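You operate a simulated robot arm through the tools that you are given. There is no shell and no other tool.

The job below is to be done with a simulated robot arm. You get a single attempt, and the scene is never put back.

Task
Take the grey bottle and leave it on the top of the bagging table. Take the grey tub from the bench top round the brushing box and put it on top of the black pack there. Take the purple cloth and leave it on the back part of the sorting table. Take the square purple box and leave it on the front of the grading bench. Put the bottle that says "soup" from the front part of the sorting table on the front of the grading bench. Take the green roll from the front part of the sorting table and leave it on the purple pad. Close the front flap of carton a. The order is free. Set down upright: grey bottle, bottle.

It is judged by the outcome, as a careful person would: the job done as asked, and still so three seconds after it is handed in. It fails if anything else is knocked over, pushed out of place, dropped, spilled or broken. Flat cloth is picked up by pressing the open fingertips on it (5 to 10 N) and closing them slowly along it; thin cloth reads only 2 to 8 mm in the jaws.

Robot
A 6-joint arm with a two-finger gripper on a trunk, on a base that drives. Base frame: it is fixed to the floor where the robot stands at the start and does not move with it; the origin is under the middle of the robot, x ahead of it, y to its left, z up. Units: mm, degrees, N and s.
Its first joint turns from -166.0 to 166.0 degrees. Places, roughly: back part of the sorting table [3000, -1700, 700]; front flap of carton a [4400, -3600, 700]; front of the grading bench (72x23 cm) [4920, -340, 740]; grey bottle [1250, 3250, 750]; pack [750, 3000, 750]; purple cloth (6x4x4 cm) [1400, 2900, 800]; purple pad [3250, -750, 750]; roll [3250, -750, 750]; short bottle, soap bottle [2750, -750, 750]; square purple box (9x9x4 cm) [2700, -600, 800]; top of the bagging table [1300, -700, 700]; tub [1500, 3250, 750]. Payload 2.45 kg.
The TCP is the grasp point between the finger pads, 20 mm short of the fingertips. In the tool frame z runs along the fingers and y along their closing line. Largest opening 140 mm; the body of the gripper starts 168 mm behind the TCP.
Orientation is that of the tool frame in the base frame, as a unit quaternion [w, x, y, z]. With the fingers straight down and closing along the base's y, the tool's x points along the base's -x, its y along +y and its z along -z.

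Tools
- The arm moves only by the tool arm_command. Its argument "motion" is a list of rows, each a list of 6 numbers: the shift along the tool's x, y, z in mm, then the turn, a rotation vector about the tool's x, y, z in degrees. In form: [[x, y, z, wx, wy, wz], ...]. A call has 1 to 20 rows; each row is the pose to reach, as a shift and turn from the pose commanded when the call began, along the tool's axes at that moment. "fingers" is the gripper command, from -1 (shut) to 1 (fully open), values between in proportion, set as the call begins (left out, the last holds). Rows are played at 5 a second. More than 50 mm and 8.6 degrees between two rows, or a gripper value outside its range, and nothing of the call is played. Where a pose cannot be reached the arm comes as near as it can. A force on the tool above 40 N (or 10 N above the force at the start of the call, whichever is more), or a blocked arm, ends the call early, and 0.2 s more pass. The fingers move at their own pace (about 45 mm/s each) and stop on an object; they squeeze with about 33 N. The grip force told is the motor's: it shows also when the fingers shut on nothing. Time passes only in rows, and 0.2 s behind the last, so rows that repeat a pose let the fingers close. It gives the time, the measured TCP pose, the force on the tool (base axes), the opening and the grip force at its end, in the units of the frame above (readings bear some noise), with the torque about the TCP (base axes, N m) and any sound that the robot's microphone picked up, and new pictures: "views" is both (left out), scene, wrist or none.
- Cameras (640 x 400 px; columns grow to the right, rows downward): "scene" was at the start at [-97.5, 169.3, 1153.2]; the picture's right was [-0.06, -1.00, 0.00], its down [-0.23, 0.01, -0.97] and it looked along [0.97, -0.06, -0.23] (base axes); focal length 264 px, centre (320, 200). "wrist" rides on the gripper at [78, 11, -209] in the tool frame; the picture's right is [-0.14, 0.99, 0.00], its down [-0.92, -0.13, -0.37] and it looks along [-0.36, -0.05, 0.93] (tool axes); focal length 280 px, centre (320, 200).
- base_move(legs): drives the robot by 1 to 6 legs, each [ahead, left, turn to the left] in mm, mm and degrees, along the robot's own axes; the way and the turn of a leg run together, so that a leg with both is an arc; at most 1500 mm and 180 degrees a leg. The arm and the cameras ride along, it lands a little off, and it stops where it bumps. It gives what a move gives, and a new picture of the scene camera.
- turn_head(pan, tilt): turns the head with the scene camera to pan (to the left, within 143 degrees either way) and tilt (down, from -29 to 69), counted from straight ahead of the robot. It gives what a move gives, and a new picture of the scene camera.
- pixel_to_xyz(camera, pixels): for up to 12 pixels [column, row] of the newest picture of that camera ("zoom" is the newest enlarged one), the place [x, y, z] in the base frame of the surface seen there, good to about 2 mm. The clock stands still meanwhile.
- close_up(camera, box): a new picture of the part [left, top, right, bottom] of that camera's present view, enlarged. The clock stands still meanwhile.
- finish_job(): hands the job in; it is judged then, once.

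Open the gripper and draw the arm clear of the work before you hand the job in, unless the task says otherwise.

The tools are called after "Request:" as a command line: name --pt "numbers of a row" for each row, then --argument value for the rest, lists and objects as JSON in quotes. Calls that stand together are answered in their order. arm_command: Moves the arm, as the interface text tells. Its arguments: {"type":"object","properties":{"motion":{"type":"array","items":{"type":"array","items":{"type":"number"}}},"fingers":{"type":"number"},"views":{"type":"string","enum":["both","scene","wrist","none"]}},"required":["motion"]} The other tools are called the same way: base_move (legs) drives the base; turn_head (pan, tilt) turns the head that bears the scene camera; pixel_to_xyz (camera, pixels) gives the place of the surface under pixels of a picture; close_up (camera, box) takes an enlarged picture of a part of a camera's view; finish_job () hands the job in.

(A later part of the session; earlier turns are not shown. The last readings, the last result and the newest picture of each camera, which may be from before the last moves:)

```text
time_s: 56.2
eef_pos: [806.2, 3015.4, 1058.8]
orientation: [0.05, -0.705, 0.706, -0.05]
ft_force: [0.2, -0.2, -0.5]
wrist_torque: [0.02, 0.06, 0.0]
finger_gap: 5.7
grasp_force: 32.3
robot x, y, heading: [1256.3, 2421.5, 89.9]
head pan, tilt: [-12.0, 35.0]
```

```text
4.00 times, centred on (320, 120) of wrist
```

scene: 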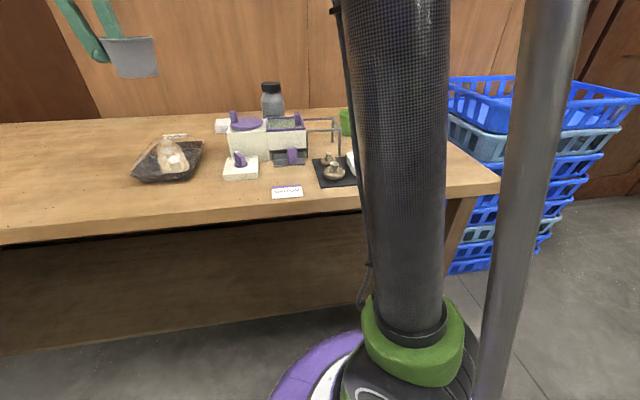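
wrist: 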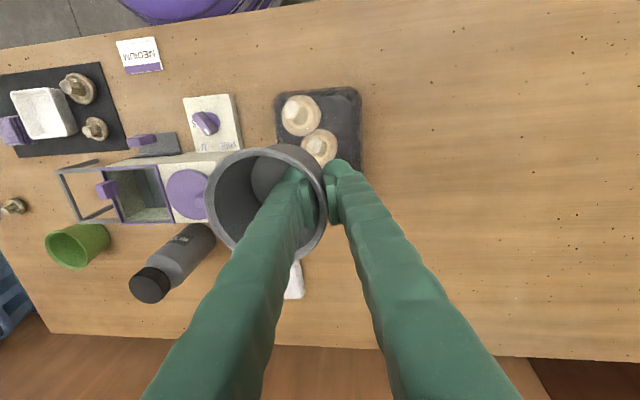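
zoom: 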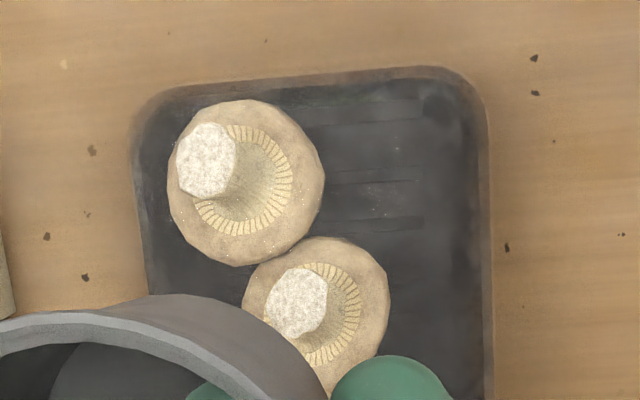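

The film top is flat at z≈842, pack spanning x 772–905, y 2945–3110. I lower the tub to about 10 mm above it, centred.

Request:
arm_command --pt "-6 11.2 43.9 0 0 0" --pt "-6 17.5 88.4 0 0 0" --pt "-6 23.7 133 0 0 0" --pt "-6 25.8 147.8 0 0 0" --pt "-6 26.5 152.8 0 0 0" --pt "-6 26.5 152.8 0 0 0"

Request:
close_up --camera "scene" --box '[102, 100, 230, 180]'

```text
time_s: 57.6
eef_pos: [802.9, 3020.5, 903.0]
orientation: [-0.049, 0.706, -0.705, 0.049]
ft_force: [-0.2, 0.0, -0.2]
wrist_torque: [-0.01, 0.02, 0.03]
finger_gap: 6.1
grasp_force: 32.8
robot x, y, heading: [1252.9, 2423.4, 89.8]
head pan, tilt: [-12.0, 35.0]
```

scene: 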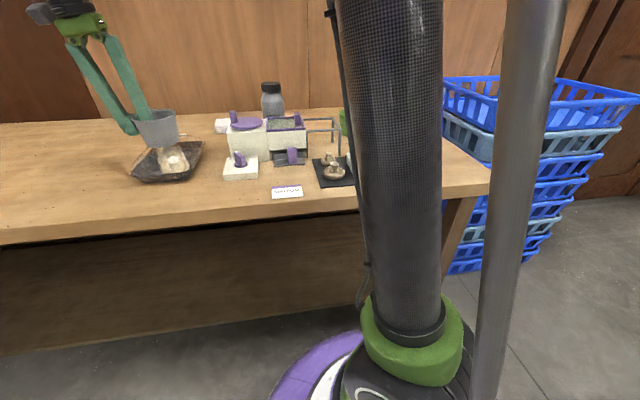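
wrist: 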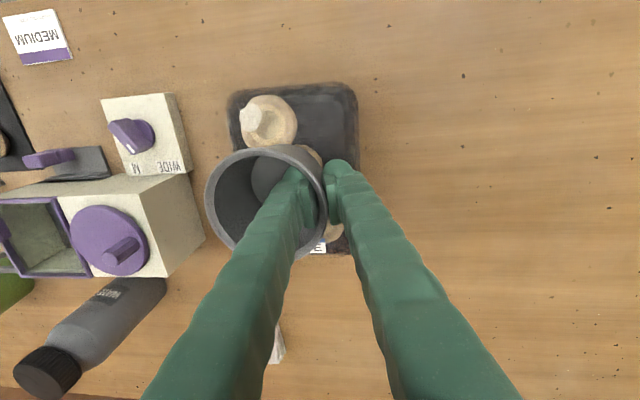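

```text
5.00 times, centred on (166, 140) of scene
```

zoom: 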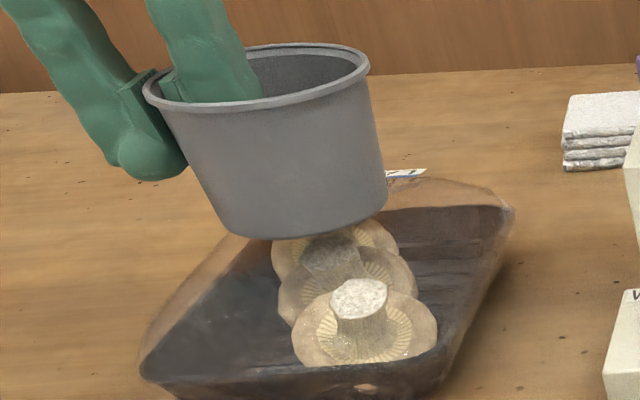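

The tub is just above the film. I lower in small steps watching force.

Request:
arm_command --pt "0 0.7 5 0 0 0" --pt "0 1.2 9 0 0 0" --views "none"

Request:
arm_command --pt "0 0.3 2 0 0 0" --pt "0 0.3 2 0 0 0" --views "none"

Request:
arm_command --pt "0 0.3 2 0 0 0" --pt "0 0.3 2 0 0 0" --views "both"

Request:
close_up --camera "scene" --box '[102, 100, 230, 180]'

```text
time_s: 58.2
eef_pos: [801.5, 3020.2, 894.1]
orientation: [0.049, -0.705, 0.706, -0.05]
ft_force: [0.6, 0.1, -0.6]
wrist_torque: [0.0, 0.02, -0.04]
finger_gap: 6.0
grasp_force: 33.1
robot x, y, heading: [1255.6, 2428.5, 90.1]
head pan, tilt: [-12.0, 35.0]
```

```text
time_s: 58.8
eef_pos: [802.0, 3021.1, 891.7]
orientation: [-0.049, 0.706, -0.705, 0.049]
ft_force: [0.7, 0.4, -0.3]
wrist_torque: [0.02, 0.02, 0.0]
finger_gap: 6.2
grasp_force: 33.0
robot x, y, heading: [1256.1, 2420.7, 90.1]
head pan, tilt: [-12.0, 35.0]
```

```text
time_s: 59.4
eef_pos: [802.1, 3021.6, 890.1]
orientation: [-0.049, 0.706, -0.705, 0.048]
ft_force: [0.1, -0.1, -0.8]
wrist_torque: [0.02, 0.02, 0.0]
finger_gap: 6.1
grasp_force: 32.9
robot x, y, heading: [1258.4, 2423.8, 90.0]
head pan, tilt: [-12.0, 35.0]
```

scene: 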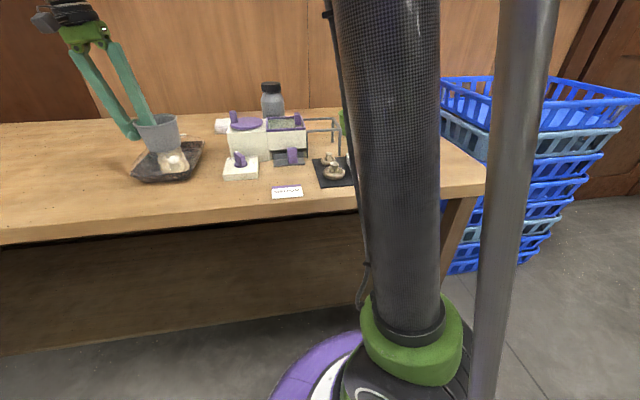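
wrist: 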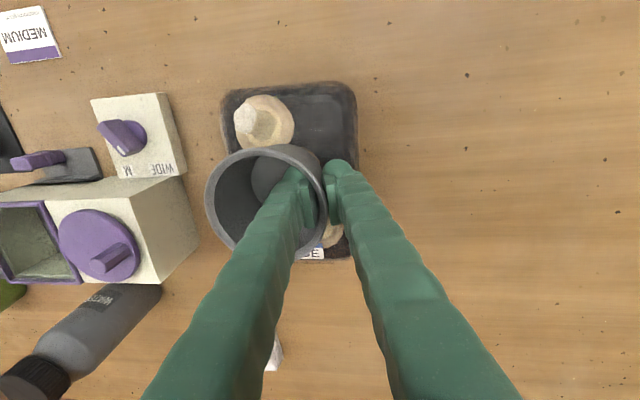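

```text
5.00 times, centred on (166, 140) of scene
```

zoom: 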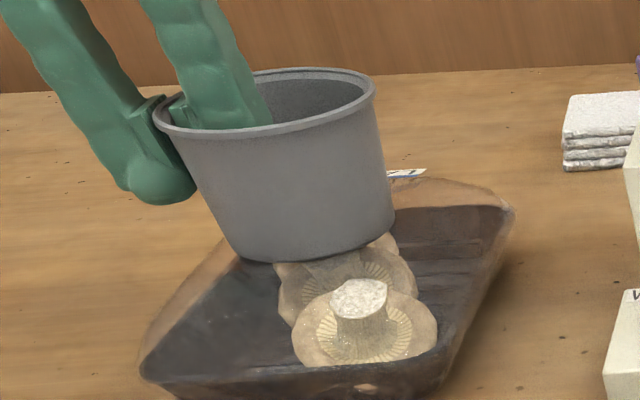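

No contact yet at TCP z 890. I continue down in 1.5–2 mm steps.

Request:
arm_command --pt "0 0.3 2 0 0 0" --pt "0 0.3 2 0 0 0" --views "none"

Request:
arm_command --pt "0 0.3 2 0 0 0" --pt "0 0.3 2 0 0 0" --views "none"

Request:
arm_command --pt "0 0.3 2 0 0 0" --pt "0 0.3 2 0 0 0" --views "none"

```text
time_s: 60.0
eef_pos: [801.6, 3021.4, 889.6]
orientation: [0.049, -0.705, 0.706, -0.049]
ft_force: [-3.2, 4.7, 24.3]
wrist_torque: [0.14, -0.13, 0.05]
finger_gap: 5.8
grasp_force: 33.1
robot x, y, heading: [1252.3, 2425.0, 90.2]
head pan, tilt: [-12.0, 35.0]
```

```text
time_s: 60.6
eef_pos: [801.6, 3020.1, 886.8]
orientation: [-0.049, 0.706, -0.705, 0.049]
ft_force: [-2.9, 2.6, 30.7]
wrist_torque: [0.12, -0.06, 0.03]
finger_gap: 6.2
grasp_force: 32.8
robot x, y, heading: [1254.7, 2424.8, 89.7]
head pan, tilt: [-12.0, 35.0]
```

```text
time_s: 61.2
eef_pos: [801.6, 3020.4, 884.8]
orientation: [0.049, -0.705, 0.706, -0.049]
ft_force: [-1.9, -0.4, 28.5]
wrist_torque: [0.13, -0.09, 0.01]
finger_gap: 6.3
grasp_force: 33.1
robot x, y, heading: [1257.8, 2427.0, 89.9]
head pan, tilt: [-12.0, 35.0]
```

Contact at z≈889 (24–30 N). I release with a limited opening and look.

Request:
arm_command --pt "0 0 0 0 0 0" --pt "0 0 0 0 0 0" --pt "0 0 0 0 0 0" --pt "0 0 0 0 0 0" --fingers -0.25

Request:
close_up --camera "scene" --box '[102, 100, 230, 180]'

```text
time_s: 62.2
eef_pos: [802.1, 3020.5, 883.8]
orientation: [-0.049, 0.706, -0.705, 0.049]
ft_force: [-0.5, 0.7, -0.7]
wrist_torque: [0.03, 0.04, -0.01]
finger_gap: 52.6
grasp_force: 0.0
robot x, y, heading: [1257.3, 2426.0, 89.9]
head pan, tilt: [-12.0, 35.0]
```

scene: 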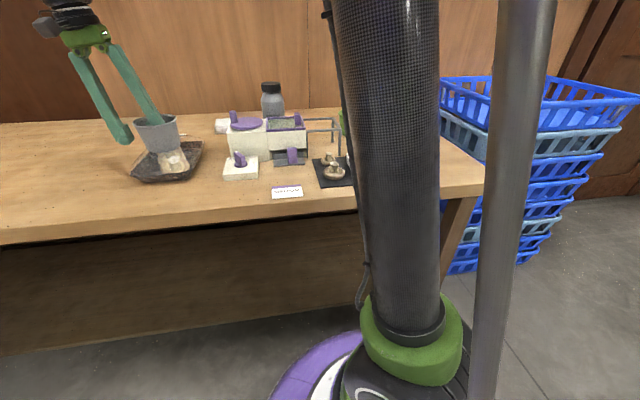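
wrist: 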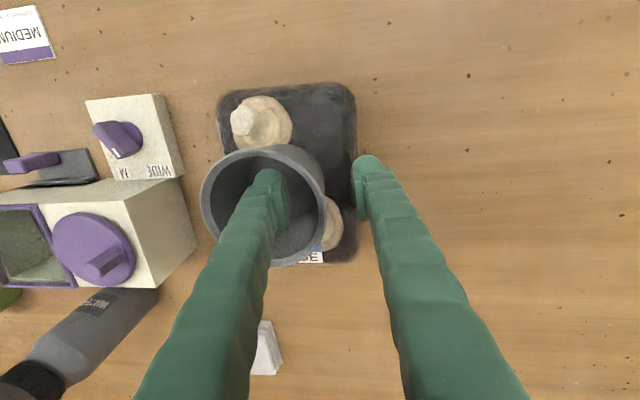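

```text
5.00 times, centred on (166, 140) of scene
```

zoom: 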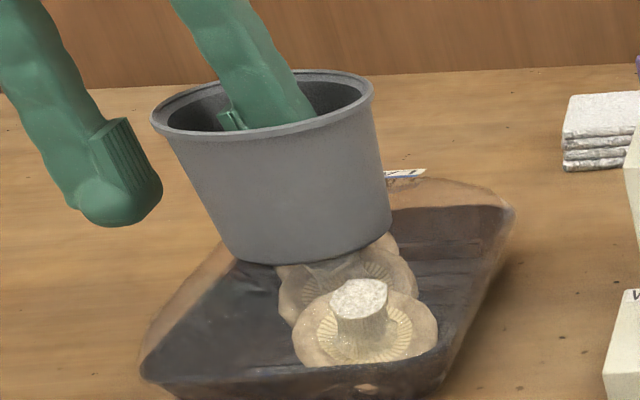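

The tub stands level on the film. I withdraw straight up and level the gripper again.

Request:
arm_command --pt "0 -4.2 -29.7 0 0 0" --pt "0 -10.4 -74.3 0 0 0" --pt "0 -16.7 -118.8 0 0 0" --pt "0 -23 -163.4 0 0 0" --pt "0 -25 -178 -4 0 0" --pt "0 -25 -178 -8 0 0" --pt "0 -25 -178 -8 0 0"

Request:
close_up --camera "scene" --box '[102, 100, 230, 180]'

```text
time_s: 63.8
eef_pos: [801.9, 3021.0, 1064.3]
orientation: [-0.001, 0.707, -0.707, 0.0]
ft_force: [-0.8, -0.7, -0.8]
wrist_torque: [0.02, 0.01, -0.05]
finger_gap: 52.4
grasp_force: 0.0
robot x, y, heading: [1255.4, 2427.2, 90.0]
head pan, tilt: [-12.0, 35.0]
```

scene: 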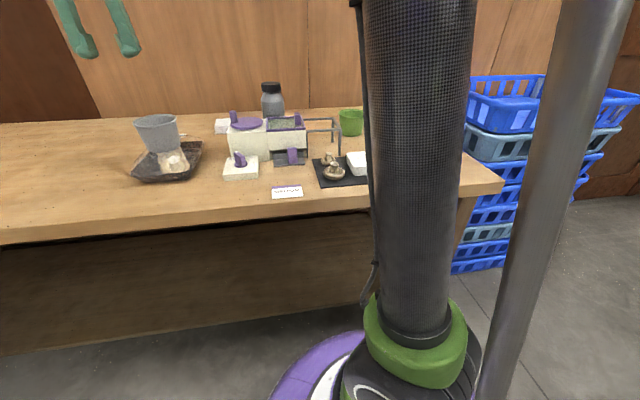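
wrist: 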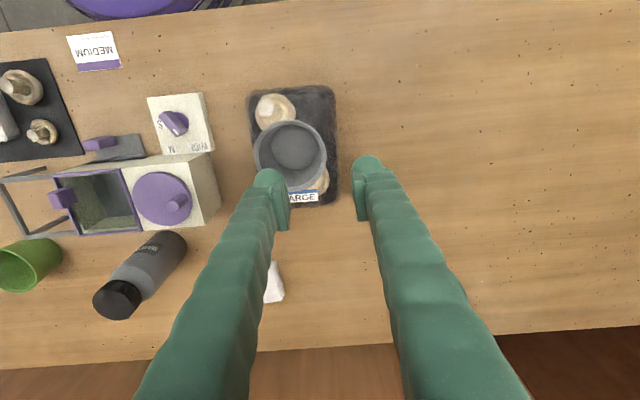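

```text
5.00 times, centred on (166, 140) of scene
```

zoom: 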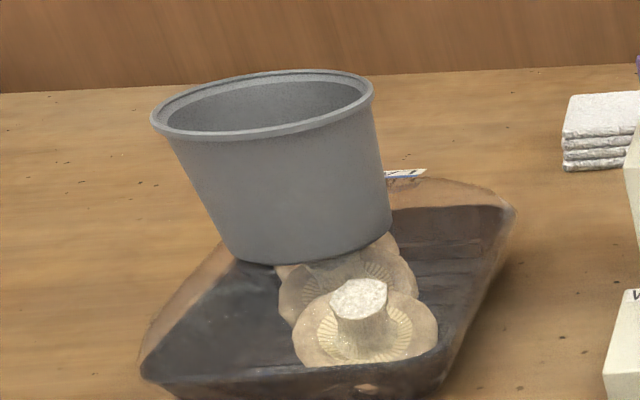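

The tub is on the pack. Now the grey bottle: I move above it (≈(1130,3170)) and look down.

Request:
arm_command --pt "-19 -41 -5 0 0 0" --pt "-38 -82 -10 0 0 0" --pt "-57 -123 -15 0 0 0" --pt "-76 -164 -20 0 0 0" --pt "-95 -205 -25 0 0 0" --pt "-114 -246 -30 0 0 0" --pt "-133 -287 -35 0 0 0" --pt "-150 -328 -40 0 0 0" --pt "-150 -328 -40 0 0 0" --fingers 1

Request:
close_up --camera "scene" --box '[200, 60, 360, 160]'

Request:
pixel_to_xyz --camera "zoom" --pixels '[[285, 90], [285, 130], [285, 200], [248, 160], [322, 160], [285, 100], [130, 200], [180, 250], [400, 240]]'

```text
time_s: 65.8
eef_pos: [1130.9, 3172.8, 1103.1]
orientation: [0.0, -0.706, 0.708, 0.0]
ft_force: [-0.3, 0.1, 0.9]
wrist_torque: [-0.02, 0.03, -0.03]
finger_gap: 140.1
grasp_force: 0.0
robot x, y, heading: [1253.8, 2427.5, 90.1]
head pan, tilt: [-12.0, 35.0]
```

scene: 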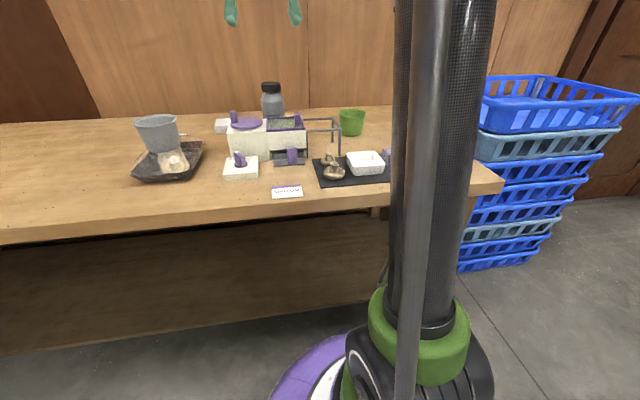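
wrist: 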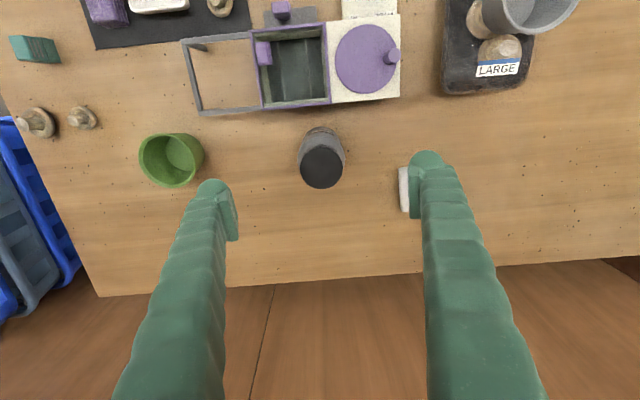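

```text
4.00 times, centred on (280, 110) of scene
```

zoom: 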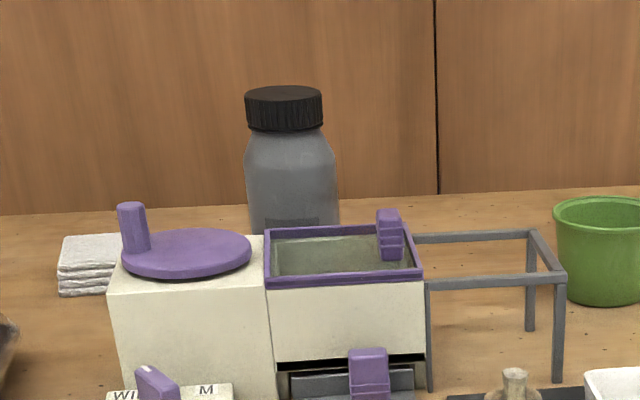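

```text
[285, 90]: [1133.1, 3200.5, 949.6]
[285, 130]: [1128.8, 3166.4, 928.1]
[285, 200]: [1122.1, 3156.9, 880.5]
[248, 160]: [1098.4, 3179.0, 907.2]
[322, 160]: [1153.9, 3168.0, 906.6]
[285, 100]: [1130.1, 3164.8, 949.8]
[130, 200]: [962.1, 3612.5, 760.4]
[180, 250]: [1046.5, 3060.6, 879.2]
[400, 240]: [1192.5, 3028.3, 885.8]
```

The cap shows at (321,167) in the wrist view; I measure the bottle and the white cloth stack beside it.

Request:
pixel_to_xyz --camera "wrist" --pixels '[[321, 167], [303, 167], [340, 167], [321, 148], [321, 186], [321, 135], [300, 145], [344, 145], [405, 190], [330, 105], [400, 95], [205, 150]]'

Request:
close_up --camera "wrist" --box '[240, 90, 420, 210]'

```text
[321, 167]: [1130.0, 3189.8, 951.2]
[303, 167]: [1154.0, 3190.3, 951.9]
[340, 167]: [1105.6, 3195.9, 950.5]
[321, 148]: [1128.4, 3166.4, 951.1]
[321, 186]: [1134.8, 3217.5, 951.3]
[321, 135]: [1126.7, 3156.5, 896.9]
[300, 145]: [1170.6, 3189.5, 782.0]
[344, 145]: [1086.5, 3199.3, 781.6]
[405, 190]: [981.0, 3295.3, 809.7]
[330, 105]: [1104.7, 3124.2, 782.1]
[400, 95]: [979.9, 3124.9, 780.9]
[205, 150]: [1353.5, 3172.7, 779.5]
```

```text
3.33 times, centred on (330, 150) of wrist
```

zoom: 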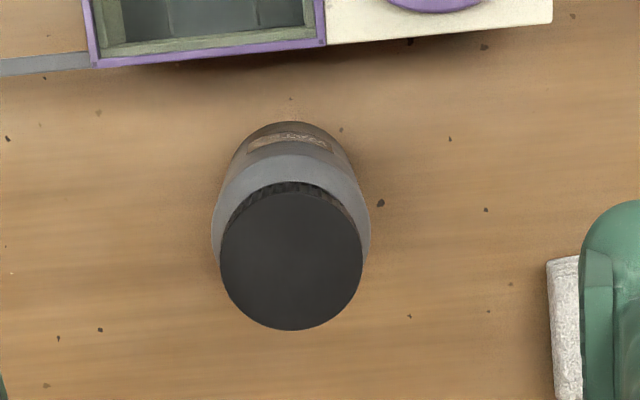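

Bottle axis at (1130,3192), body diameter ≈72, cap top 951. I descend to TCP z≈855 and close on the body.

Request:
arm_command --pt "-19 1 10 0 0 0" --pt "-19 1 55 0 0 0" --pt "-19 1 100 0 0 0" --pt "-19 1 145 0 0 0" --pt "-19 1 190 0 0 0" --pt "-19 1 235 0 0 0" --pt "-19 1 248 0 0 0" --pt "-19 1 248 0 0 0" --views "wrist"

Request:
arm_command --pt "0 0 0 0 0 0" --pt "0 0 0 0 0 0" --pt "0 0 0 0 0 0" --pt "0 0 0 0 0 0" --pt "0 0 0 0 0 0" --pt "0 0 0 0 0 0" --fingers -1 --views "wrist"

Request:
arm_command --pt "0 0 -15 0 0 0" --pt "0 0 -30 0 0 0" --pt "0 0 -30 0 0 0" --views "both"

```text
time_s: 67.6
eef_pos: [1128.1, 3189.9, 855.4]
orientation: [0.0, 0.707, -0.707, -0.001]
ft_force: [0.4, -0.3, 0.3]
wrist_torque: [-0.01, 0.04, 0.03]
finger_gap: 139.9
grasp_force: 0.1
robot x, y, heading: [1255.8, 2429.4, 90.3]
head pan, tilt: [-12.0, 35.0]
```

wrist: 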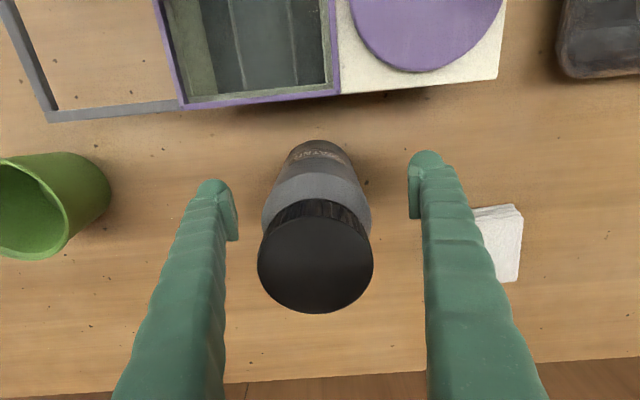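

```text
time_s: 69.0
eef_pos: [1129.1, 3190.2, 856.4]
orientation: [0.001, 0.707, -0.707, 0.0]
ft_force: [0.6, 0.3, 2.4]
wrist_torque: [0.02, 0.04, -0.03]
finger_gap: 75.7
grasp_force: 33.1
robot x, y, heading: [1255.1, 2427.2, 90.2]
head pan, tilt: [-12.0, 35.0]
```

wrist: 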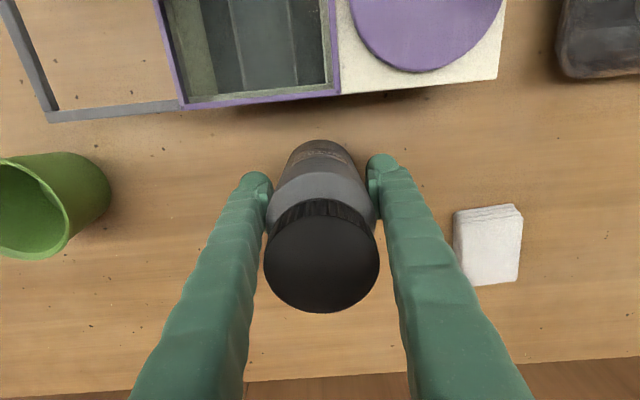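

```text
time_s: 69.8
eef_pos: [1130.2, 3189.6, 887.2]
orientation: [0.0, -0.707, 0.707, 0.0]
ft_force: [-0.7, -0.3, -1.8]
wrist_torque: [0.03, 0.0, -0.03]
finger_gap: 75.5
grasp_force: 32.8
robot x, y, heading: [1255.2, 2422.5, 89.9]
head pan, tilt: [-12.0, 35.0]
```

scene: 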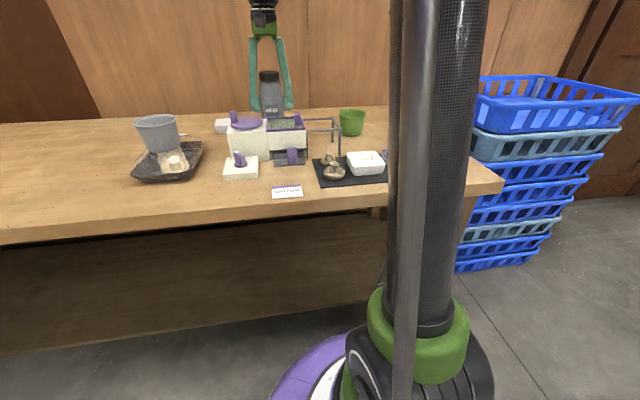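
wrist: 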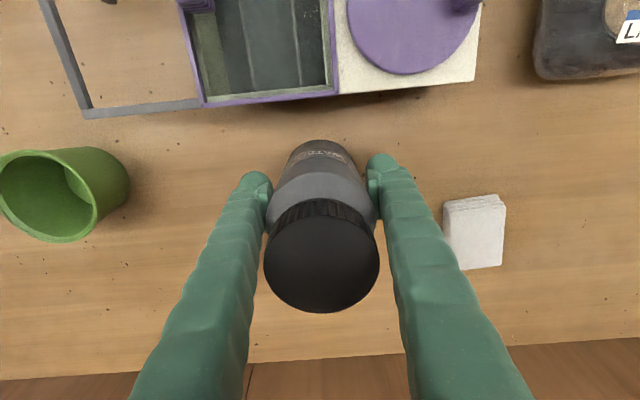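

The bottle is held (75.5 mm). I lift higher and retract toward the robot before driving.

Request:
arm_command --pt "0 0 -45 0 0 0" --pt "0 0 -90 0 0 0" --pt "0 0 -135 0 0 0" --pt "0 0 -180 0 0 0" --pt "35 -25 -185 0 0 0" --pt "70 -50 -185 0 0 0" --pt "105 -75 -185 0 0 0" --pt "140 -100 -185 0 0 0" --pt "180 -120 -185 0 0 0" --pt "180 -120 -185 0 0 0" --views "none"

Request:
base_move --legs '[[-1200, 0, 0], [0, 0, 180]]'

Request:
turn_head --pan 0 --tilt 25

```text
time_s: 72.0
eef_pos: [1249.2, 3008.7, 1072.9]
orientation: [0.0, -0.707, 0.707, 0.0]
ft_force: [0.0, 0.9, -1.1]
wrist_torque: [0.01, -0.02, 0.0]
finger_gap: 75.6
grasp_force: 33.2
robot x, y, heading: [1251.4, 2426.1, 90.2]
head pan, tilt: [-12.0, 35.0]
```

```text
time_s: 85.7
eef_pos: [1304.0, 609.3, 1072.1]
orientation: [0.0, 0.686, 0.728, 0.0]
ft_force: [-0.1, -0.4, -0.8]
wrist_torque: [0.03, -0.01, -0.01]
finger_gap: 75.6
grasp_force: 32.8
robot x, y, heading: [1264.4, 1188.0, -86.4]
head pan, tilt: [-12.0, 35.0]
```

scene: 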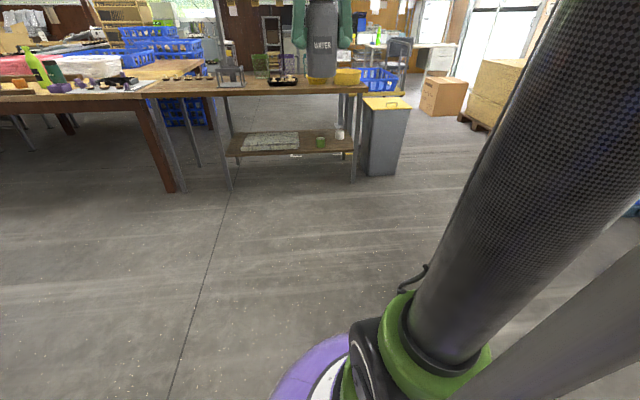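

```text
time_s: 86.5
eef_pos: [1302.1, 608.6, 1072.6]
orientation: [0.0, 0.686, 0.728, 0.0]
ft_force: [0.1, 0.1, -1.6]
wrist_torque: [-0.02, -0.02, 0.0]
finger_gap: 75.5
grasp_force: 32.8
robot x, y, heading: [1265.3, 1190.2, -86.6]
head pan, tilt: [0.0, 25.0]
```

scene: 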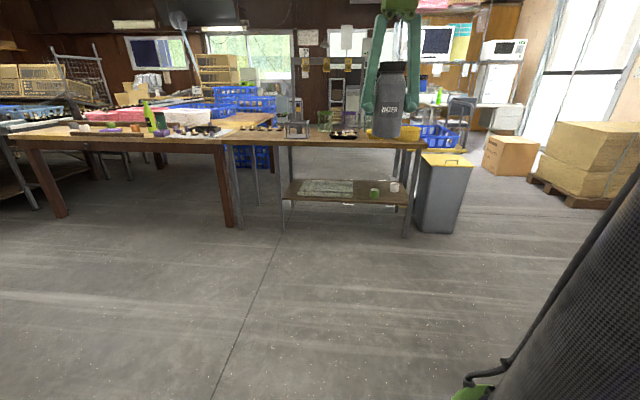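

The bagging table is at (230–420,140) in the picture, the sorting table to its left. I zoom in for its objects and free room.

Request:
close_up --camera "scene" --box '[220, 95, 440, 232]'

Request:
pixel_to_xyz --camera "scene" --pixels '[[240, 136], [330, 143], [420, 142], [270, 127], [345, 135], [360, 128], [296, 132], [262, 210], [408, 225], [100, 135], [220, 140], [25, 137]]'

```text
2.91 times, centred on (330, 164) of scene
```

zoom: 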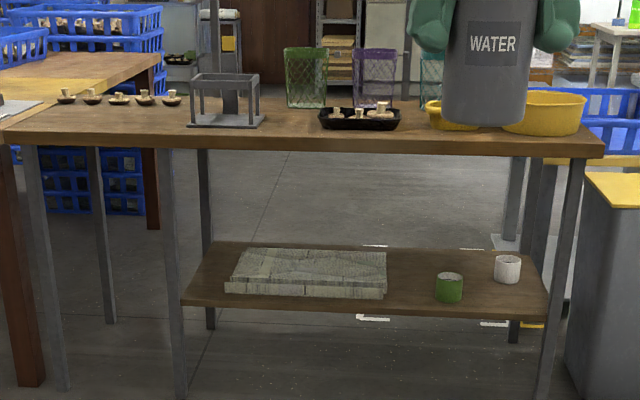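

```text
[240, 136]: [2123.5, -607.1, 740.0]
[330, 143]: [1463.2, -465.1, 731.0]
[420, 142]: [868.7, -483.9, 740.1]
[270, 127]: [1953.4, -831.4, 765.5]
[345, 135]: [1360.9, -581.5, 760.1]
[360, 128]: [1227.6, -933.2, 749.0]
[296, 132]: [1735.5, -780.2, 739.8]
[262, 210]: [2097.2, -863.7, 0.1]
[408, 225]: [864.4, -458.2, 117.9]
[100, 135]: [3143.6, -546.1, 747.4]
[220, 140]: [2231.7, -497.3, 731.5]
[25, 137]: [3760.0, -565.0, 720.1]
```

Bagging table top z≈740, front edge y≈-465; there's a free area around (1560,-570) between the frame and the black tray. I drive to (1560,180) facing it.

Request:
base_move --legs '[[0, 0, -3.5], [1010, 300, 0]]'

Request:
turn_head --pan 0 --tilt 35

Request:
close_up --camera "wrist" --box '[0, 0, 640, 400]'

```text
time_s: 92.3
eef_pos: [1562.9, -409.5, 1073.6]
orientation: [0.0, 0.709, 0.705, -0.001]
ft_force: [0.6, -0.3, -1.3]
wrist_torque: [0.01, 0.0, 0.02]
finger_gap: 75.5
grasp_force: 33.4
robot x, y, heading: [1556.3, 173.7, -90.3]
head pan, tilt: [0.0, 25.0]
```

scene: 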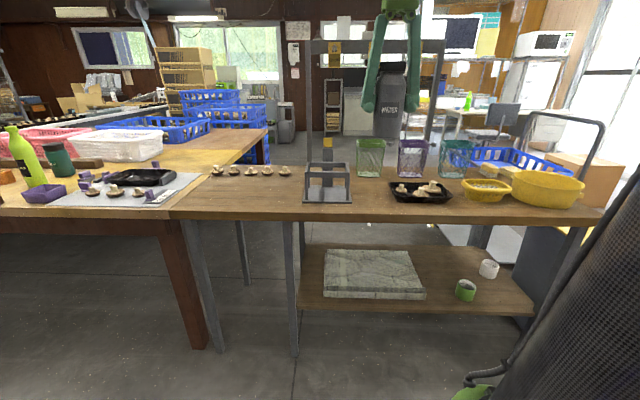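

```text
time_s: 93.1
eef_pos: [1563.0, -408.4, 1071.4]
orientation: [0.0, 0.709, 0.705, 0.0]
ft_force: [0.8, -0.2, -1.5]
wrist_torque: [0.05, 0.01, 0.0]
finger_gap: 75.6
grasp_force: 32.8
robot x, y, heading: [1561.9, 175.1, -90.1]
head pan, tilt: [0.0, 35.0]
```

scene: 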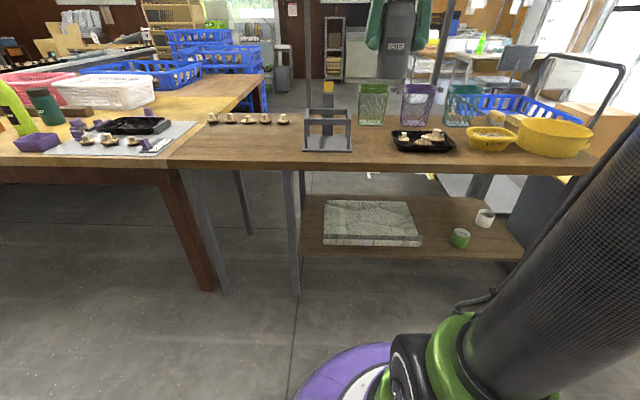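

```text
1.00 times, centred on (320, 200) of wrist (not enlarged: the box is as wide or as high as the picture)
```

zoom: 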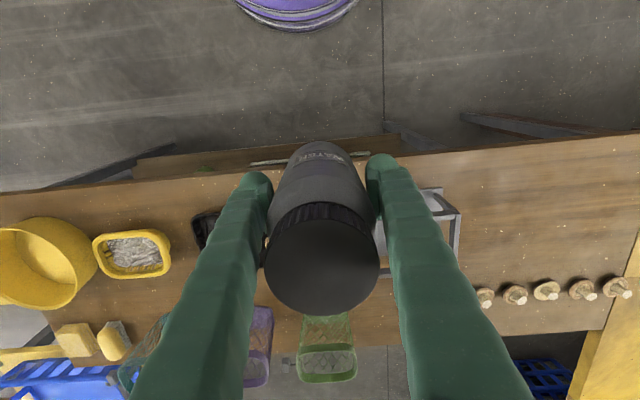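

There is a wide free area left of the frame around pixel (235,150). I measure it and neighbours.

Request:
pixel_to_xyz --camera "scene" --pixels '[[235, 150], [270, 155], [200, 155], [303, 150], [353, 151], [370, 155], [395, 140], [250, 122], [210, 122], [284, 122], [250, 163], [230, 135]]'

```text
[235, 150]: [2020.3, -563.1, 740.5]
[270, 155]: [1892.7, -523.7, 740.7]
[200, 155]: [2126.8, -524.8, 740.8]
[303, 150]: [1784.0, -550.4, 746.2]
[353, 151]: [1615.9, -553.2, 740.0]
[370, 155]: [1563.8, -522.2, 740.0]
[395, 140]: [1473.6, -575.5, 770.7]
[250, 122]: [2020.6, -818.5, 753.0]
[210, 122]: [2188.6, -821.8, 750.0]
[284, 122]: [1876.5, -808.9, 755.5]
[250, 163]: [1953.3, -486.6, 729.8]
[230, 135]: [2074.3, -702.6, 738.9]
```

I shift the base left 340 mm to line up with the spot (1900,-620), then check.

Request:
base_move --legs '[[0, 340, 0]]'

```text
time_s: 95.3
eef_pos: [1900.0, -410.3, 1073.3]
orientation: [0.001, 0.71, 0.704, 0.0]
ft_force: [0.1, 0.5, -2.3]
wrist_torque: [0.03, 0.0, 0.03]
finger_gap: 75.6
grasp_force: 32.6
robot x, y, heading: [1897.2, 172.9, -90.6]
head pan, tilt: [0.0, 35.0]
```

scene: 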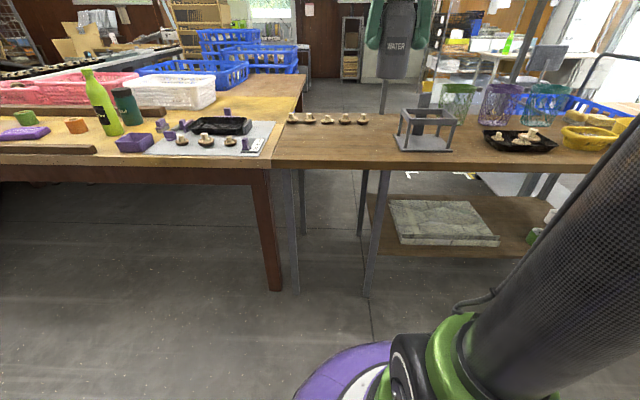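

Now I move the bottle forward 210 mm and down to 15 mm above the table.

Request:
arm_command --pt "-42 2 0 0 0 0" --pt "-84 4 0 0 0 0" --pt "-126 6 0 0 0 0" --pt "-168 8 0 0 0 0" --pt "-210 10 0 0 0 0" --pt "-210 10 45 0 0 0" --pt "-210 10 90 0 0 0" --pt "-210 10 135 0 0 0" --pt "-210 10 180 0 0 0" --pt "-210 10 225 0 0 0" --pt "-210 10 240 0 0 0" --pt "-210 10 240 0 0 0"

```text
time_s: 97.9
eef_pos: [1909.1, -621.8, 832.6]
orientation: [0.001, 0.71, 0.705, 0.0]
ft_force: [-0.3, 0.0, -1.2]
wrist_torque: [-0.01, -0.01, 0.01]
finger_gap: 75.6
grasp_force: 33.3
robot x, y, heading: [1901.8, 170.4, -90.5]
head pan, tilt: [0.0, 35.0]
```

scene: 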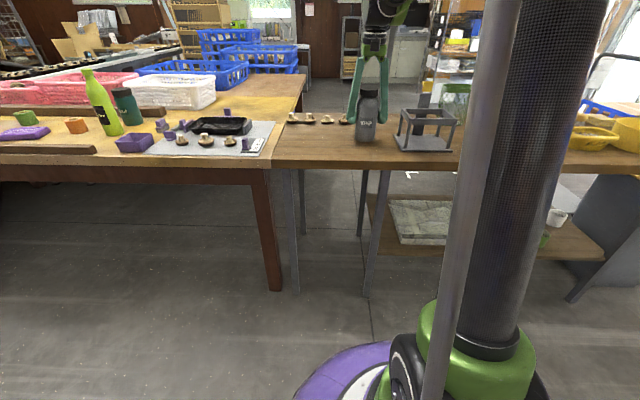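
wrist: 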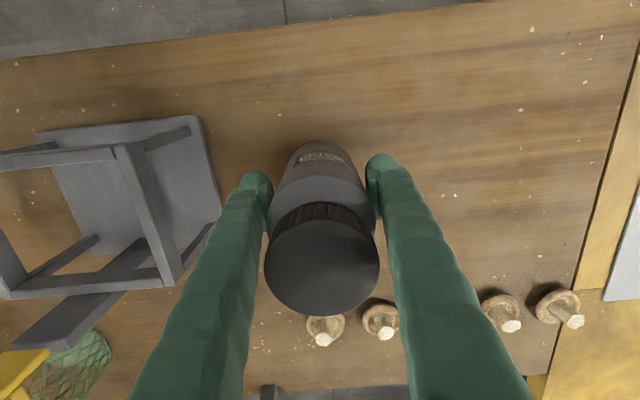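

Clear all round. I lower in small steps until contact.

Request:
arm_command --pt "0 0 7 0 0 0" --pt "0 0 13 0 0 0" --pt "0 0 13 0 0 0" --views "none"

Request:
arm_command --pt "0 0 2 0 0 0" --pt "0 0 2 0 0 0" --views "none"

```text
time_s: 98.7
eef_pos: [1908.1, -621.3, 819.6]
orientation: [0.0, 0.71, 0.704, 0.001]
ft_force: [0.5, -0.8, -2.5]
wrist_torque: [0.02, 0.01, 0.01]
finger_gap: 75.5
grasp_force: 32.6
robot x, y, heading: [1898.1, 171.9, -90.9]
head pan, tilt: [0.0, 35.0]
```

```text
time_s: 99.3
eef_pos: [1909.6, -621.4, 817.8]
orientation: [0.001, 0.711, 0.703, 0.0]
ft_force: [0.6, 0.9, -1.0]
wrist_torque: [0.02, -0.04, -0.01]
finger_gap: 75.4
grasp_force: 32.9
robot x, y, heading: [1902.5, 174.4, -90.7]
head pan, tilt: [0.0, 35.0]
```

No contact yet at 817.8; two more small steps.

Request:
arm_command --pt "0 0 1.5 0 0 0" --pt "0 0 1.5 0 0 0" --views "none"

Request:
arm_command --pt "0 0 1 0 0 0" --pt "0 0 1 0 0 0" --views "none"

```text
time_s: 99.9
eef_pos: [1909.3, -620.7, 816.7]
orientation: [0.0, 0.71, 0.704, 0.001]
ft_force: [-1.3, -0.1, -0.5]
wrist_torque: [-0.01, 0.0, 0.02]
finger_gap: 75.5
grasp_force: 32.1
robot x, y, heading: [1901.2, 172.0, -90.4]
head pan, tilt: [0.0, 35.0]
```

```text
time_s: 100.5
eef_pos: [1908.2, -620.5, 816.2]
orientation: [0.001, 0.71, 0.704, -0.001]
ft_force: [-2.6, -7.8, 27.6]
wrist_torque: [-0.37, -0.33, -0.11]
finger_gap: 75.4
grasp_force: 32.8
robot x, y, heading: [1903.4, 172.6, -90.6]
head pan, tilt: [0.0, 35.0]
```

The bottle touches the table (27 N). I back off half a millimetre, open to about 112 mm and check.

Request:
arm_command --pt "0 0 -0.6 0 0 0" --pt "0 0 -0.6 0 0 0" --views "none"

Request:
arm_command --pt "0 0 0 0 0 0" --pt "0 0 0 0 0 0" --pt "0 0 0 0 0 0" --fingers 0.6

```text
time_s: 101.1
eef_pos: [1908.1, -620.0, 815.9]
orientation: [0.0, 0.71, 0.704, 0.0]
ft_force: [-0.5, -3.7, 21.4]
wrist_torque: [-0.09, -0.17, 0.02]
finger_gap: 75.4
grasp_force: 33.4
robot x, y, heading: [1897.4, 172.4, -90.3]
head pan, tilt: [0.0, 35.0]
```

```text
time_s: 101.9
eef_pos: [1909.2, -621.1, 815.6]
orientation: [0.001, 0.71, 0.704, 0.0]
ft_force: [-0.5, 0.6, -0.2]
wrist_torque: [-0.01, 0.0, -0.01]
finger_gap: 111.9
grasp_force: 0.1
robot x, y, heading: [1899.4, 171.2, -90.6]
head pan, tilt: [0.0, 35.0]
```

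scene: 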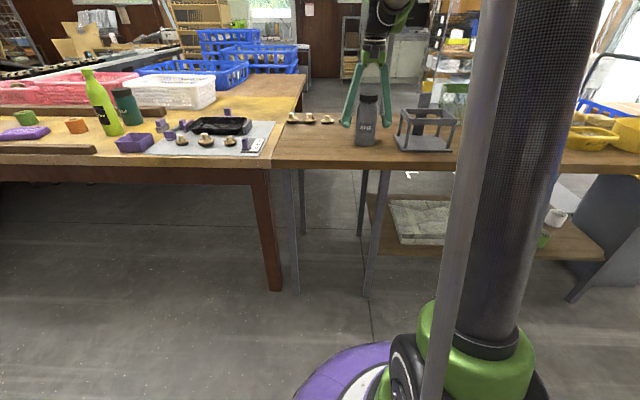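
wrist: 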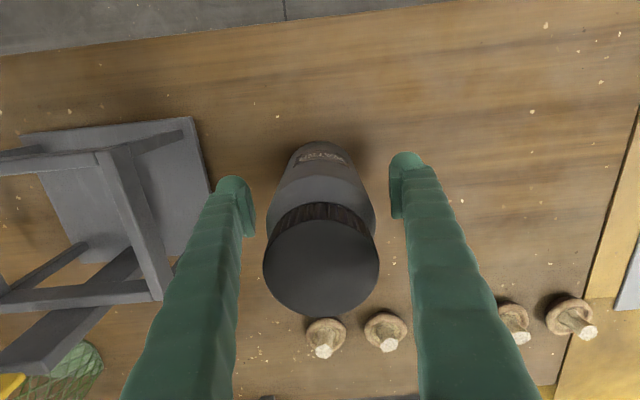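

The bottle stands upright and released. I raise the arm clear and retract, then turn to look at the sorting table to the left.

Request:
arm_command --pt "0 0 -40 0 0 0" --pt "0 0 -85 0 0 0" --pt "0 0 -130 0 0 0" --pt "0 0 -175 0 0 0" --pt "0 0 -220 0 0 0" --pt "0 0 -260 0 0 0" --pt "45 0 -260 0 0 0" --pt "90 0 -260 0 0 0" --pt "135 0 -260 0 0 0" --pt "180 0 -260 0 0 0" --views "wrist"

Request:
turn_head --pan 45 --tilt 25

```text
time_s: 104.1
eef_pos: [1911.2, -442.1, 1075.0]
orientation: [0.0, 0.71, 0.704, 0.0]
ft_force: [-0.3, -0.9, 0.3]
wrist_torque: [0.09, 0.0, 0.01]
finger_gap: 111.9
grasp_force: 0.1
robot x, y, heading: [1899.2, 170.6, -90.2]
head pan, tilt: [0.0, 35.0]
```

wrist: 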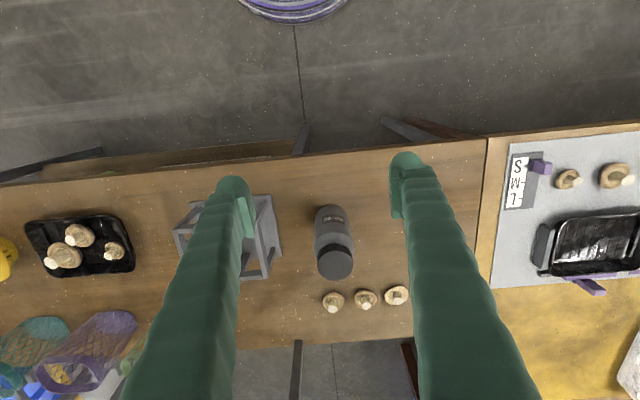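

```text
time_s: 105.2
eef_pos: [1911.5, -442.6, 1074.9]
orientation: [0.0, 0.711, 0.704, 0.001]
ft_force: [-0.5, -0.5, 0.4]
wrist_torque: [-0.03, -0.01, 0.04]
finger_gap: 111.7
grasp_force: 0.0
robot x, y, heading: [1896.5, 174.2, -90.3]
head pan, tilt: [45.0, 25.0]
```

scene: 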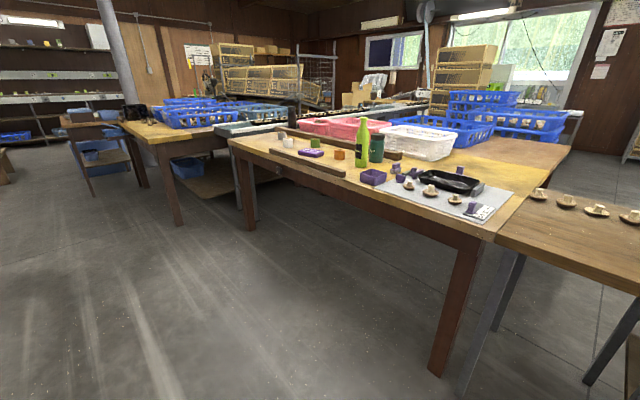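

I drive left about 1000 mm to stand in front of the sorting table.

Request:
base_move --legs '[[0, 1000, 0]]'

Request:
turn_head --pan 0 --tilt 30

Request:
close_up --camera "scene" --box '[160, 80, 400, 230]'

Request:
close_up --camera "wrist" --box '[0, 0, 640, 400]'

```text
time_s: 110.4
eef_pos: [2920.0, -452.3, 1076.5]
orientation: [0.0, 0.712, 0.702, 0.0]
ft_force: [0.6, -0.8, -0.5]
wrist_torque: [0.01, 0.01, -0.03]
finger_gap: 112.2
grasp_force: 0.1
robot x, y, heading: [2907.9, 159.3, -90.6]
head pan, tilt: [45.0, 25.0]
```

scene: 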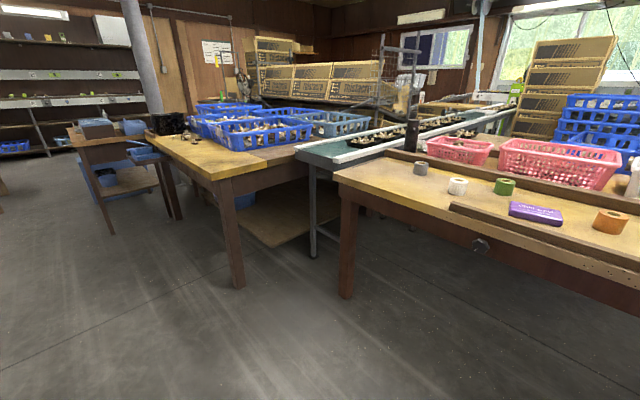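

```text
time_s: 111.6
eef_pos: [2920.3, -452.1, 1076.4]
orientation: [-0.001, 0.712, 0.703, 0.0]
ft_force: [0.3, -0.2, 0.2]
wrist_torque: [0.02, -0.03, -0.01]
finger_gap: 111.9
grasp_force: 0.1
robot x, y, heading: [2907.6, 163.6, -90.7]
head pan, tilt: [0.0, 30.0]
```

scene: 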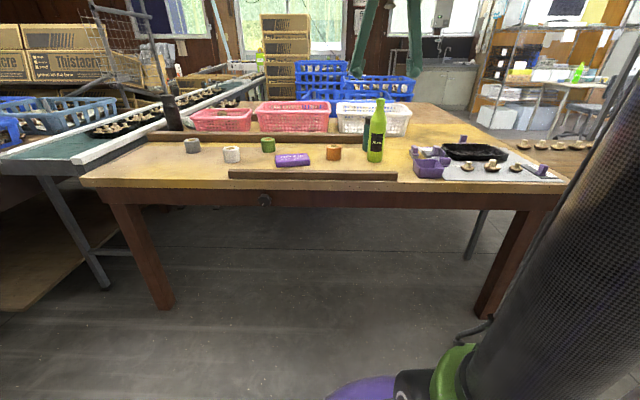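

```text
2.67 times, centred on (280, 155) of scene
```

zoom: 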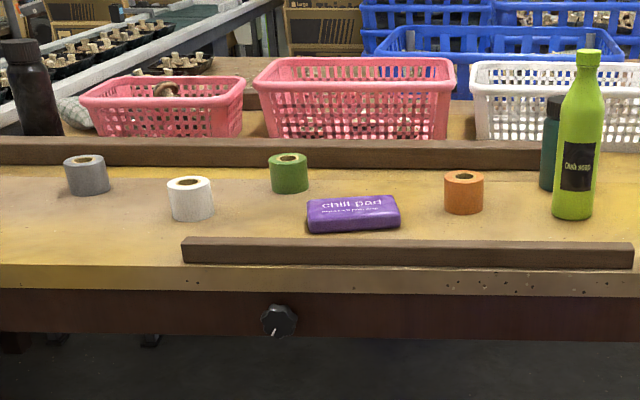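

```text
1.00 times, centred on (320, 200) of wrist (not enlarged: the box is as wide or as high as the picture)
```

zoom: 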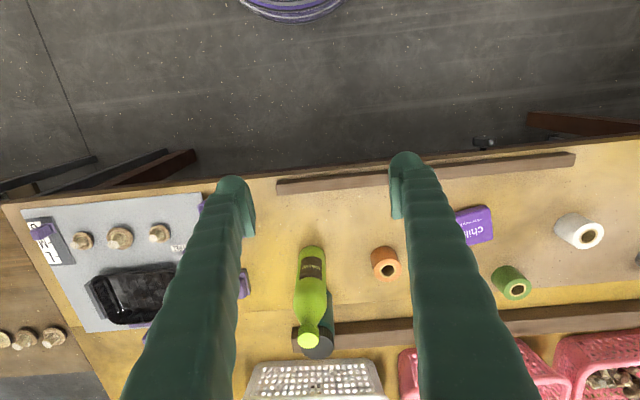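

The green roll is at (268,144), the purple "chill pad" at (292,160), a tall light-green bottle at (376,130) and a dark green short one behind it. I zoom in on the bottles' labels.

Request:
close_up --camera "scene" --box '[352, 94, 400, 166]'

Request:
close_up --camera "scene" --box '[400, 120, 560, 200]'

Request:
pixel_to_xyz --camera "scene" --pixels '[[376, 150], [376, 110], [366, 140], [268, 138], [292, 156], [313, 172], [334, 148], [430, 165], [300, 137], [232, 150]]'

```text
5.56 times, centred on (376, 130) of scene
```

zoom: 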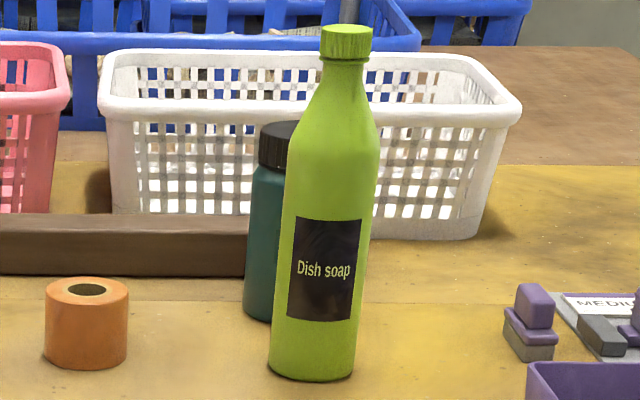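

```text
4.00 times, centred on (480, 160) of scene
```

zoom: 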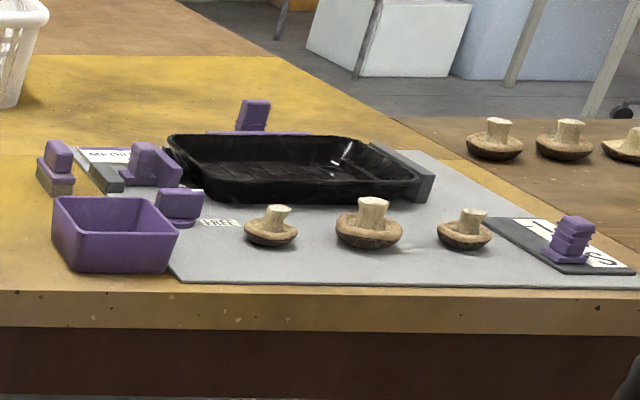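

```text
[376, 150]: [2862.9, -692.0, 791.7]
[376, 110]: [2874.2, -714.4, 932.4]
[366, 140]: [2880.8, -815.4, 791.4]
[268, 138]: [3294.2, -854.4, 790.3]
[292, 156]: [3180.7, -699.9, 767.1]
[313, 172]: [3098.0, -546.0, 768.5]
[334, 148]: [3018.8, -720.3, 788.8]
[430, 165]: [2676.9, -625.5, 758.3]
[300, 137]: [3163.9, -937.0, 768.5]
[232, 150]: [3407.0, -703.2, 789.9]
```

The tall bottle says "Dish soap", so the short dark bottle behind it is the candidate for "soup". I drive closer (to ≈(3060,-100)) to reach everything on the front part.

Request:
base_move --legs '[[255, 155, 0]]'

Request:
turn_head --pan -5 --tilt 40

Request:
close_up --camera "wrist" --box '[0, 0, 640, 400]'

```text
time_s: 113.6
eef_pos: [3070.7, -711.4, 1076.6]
orientation: [0.0, 0.71, 0.704, 0.0]
ft_force: [0.8, -0.6, 1.1]
wrist_torque: [0.01, 0.0, 0.0]
finger_gap: 111.8
grasp_force: 0.1
robot x, y, heading: [3058.9, -93.3, -90.6]
head pan, tilt: [0.0, 30.0]
```

scene: 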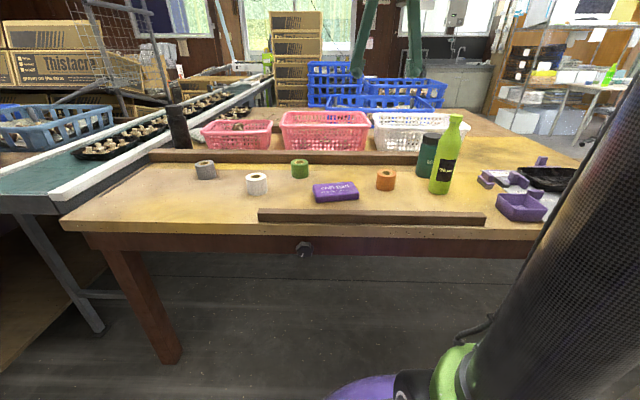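

```text
time_s: 114.3
eef_pos: [3069.5, -712.3, 1075.5]
orientation: [0.0, 0.711, 0.703, 0.0]
ft_force: [0.4, 0.8, 0.3]
wrist_torque: [-0.02, 0.0, 0.0]
finger_gap: 112.1
grasp_force: 0.0
robot x, y, heading: [3056.9, -103.0, -90.5]
head pan, tilt: [-5.0, 40.0]
```

scene: 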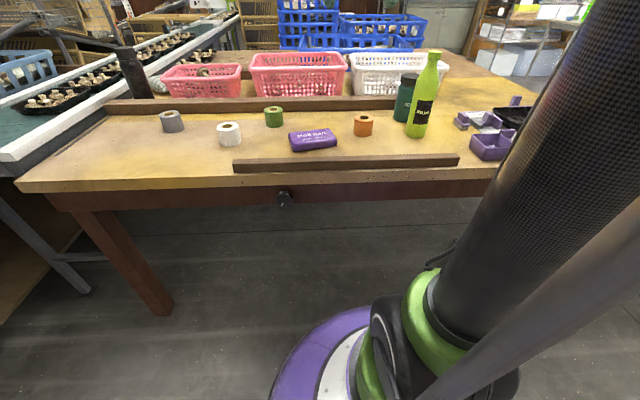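

```text
1.00 times, centred on (320, 200) of wrist (not enlarged: the box is as wide or as high as the picture)
```

zoom: 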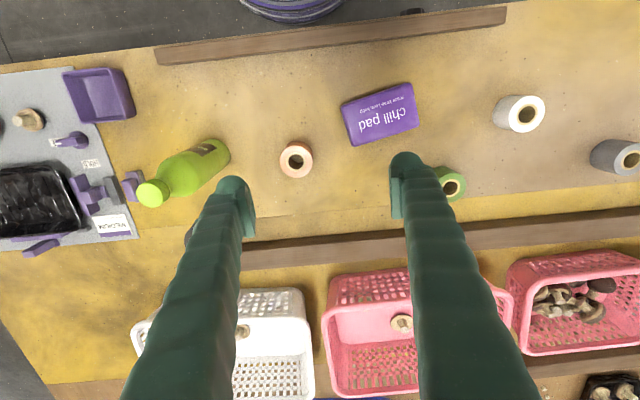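

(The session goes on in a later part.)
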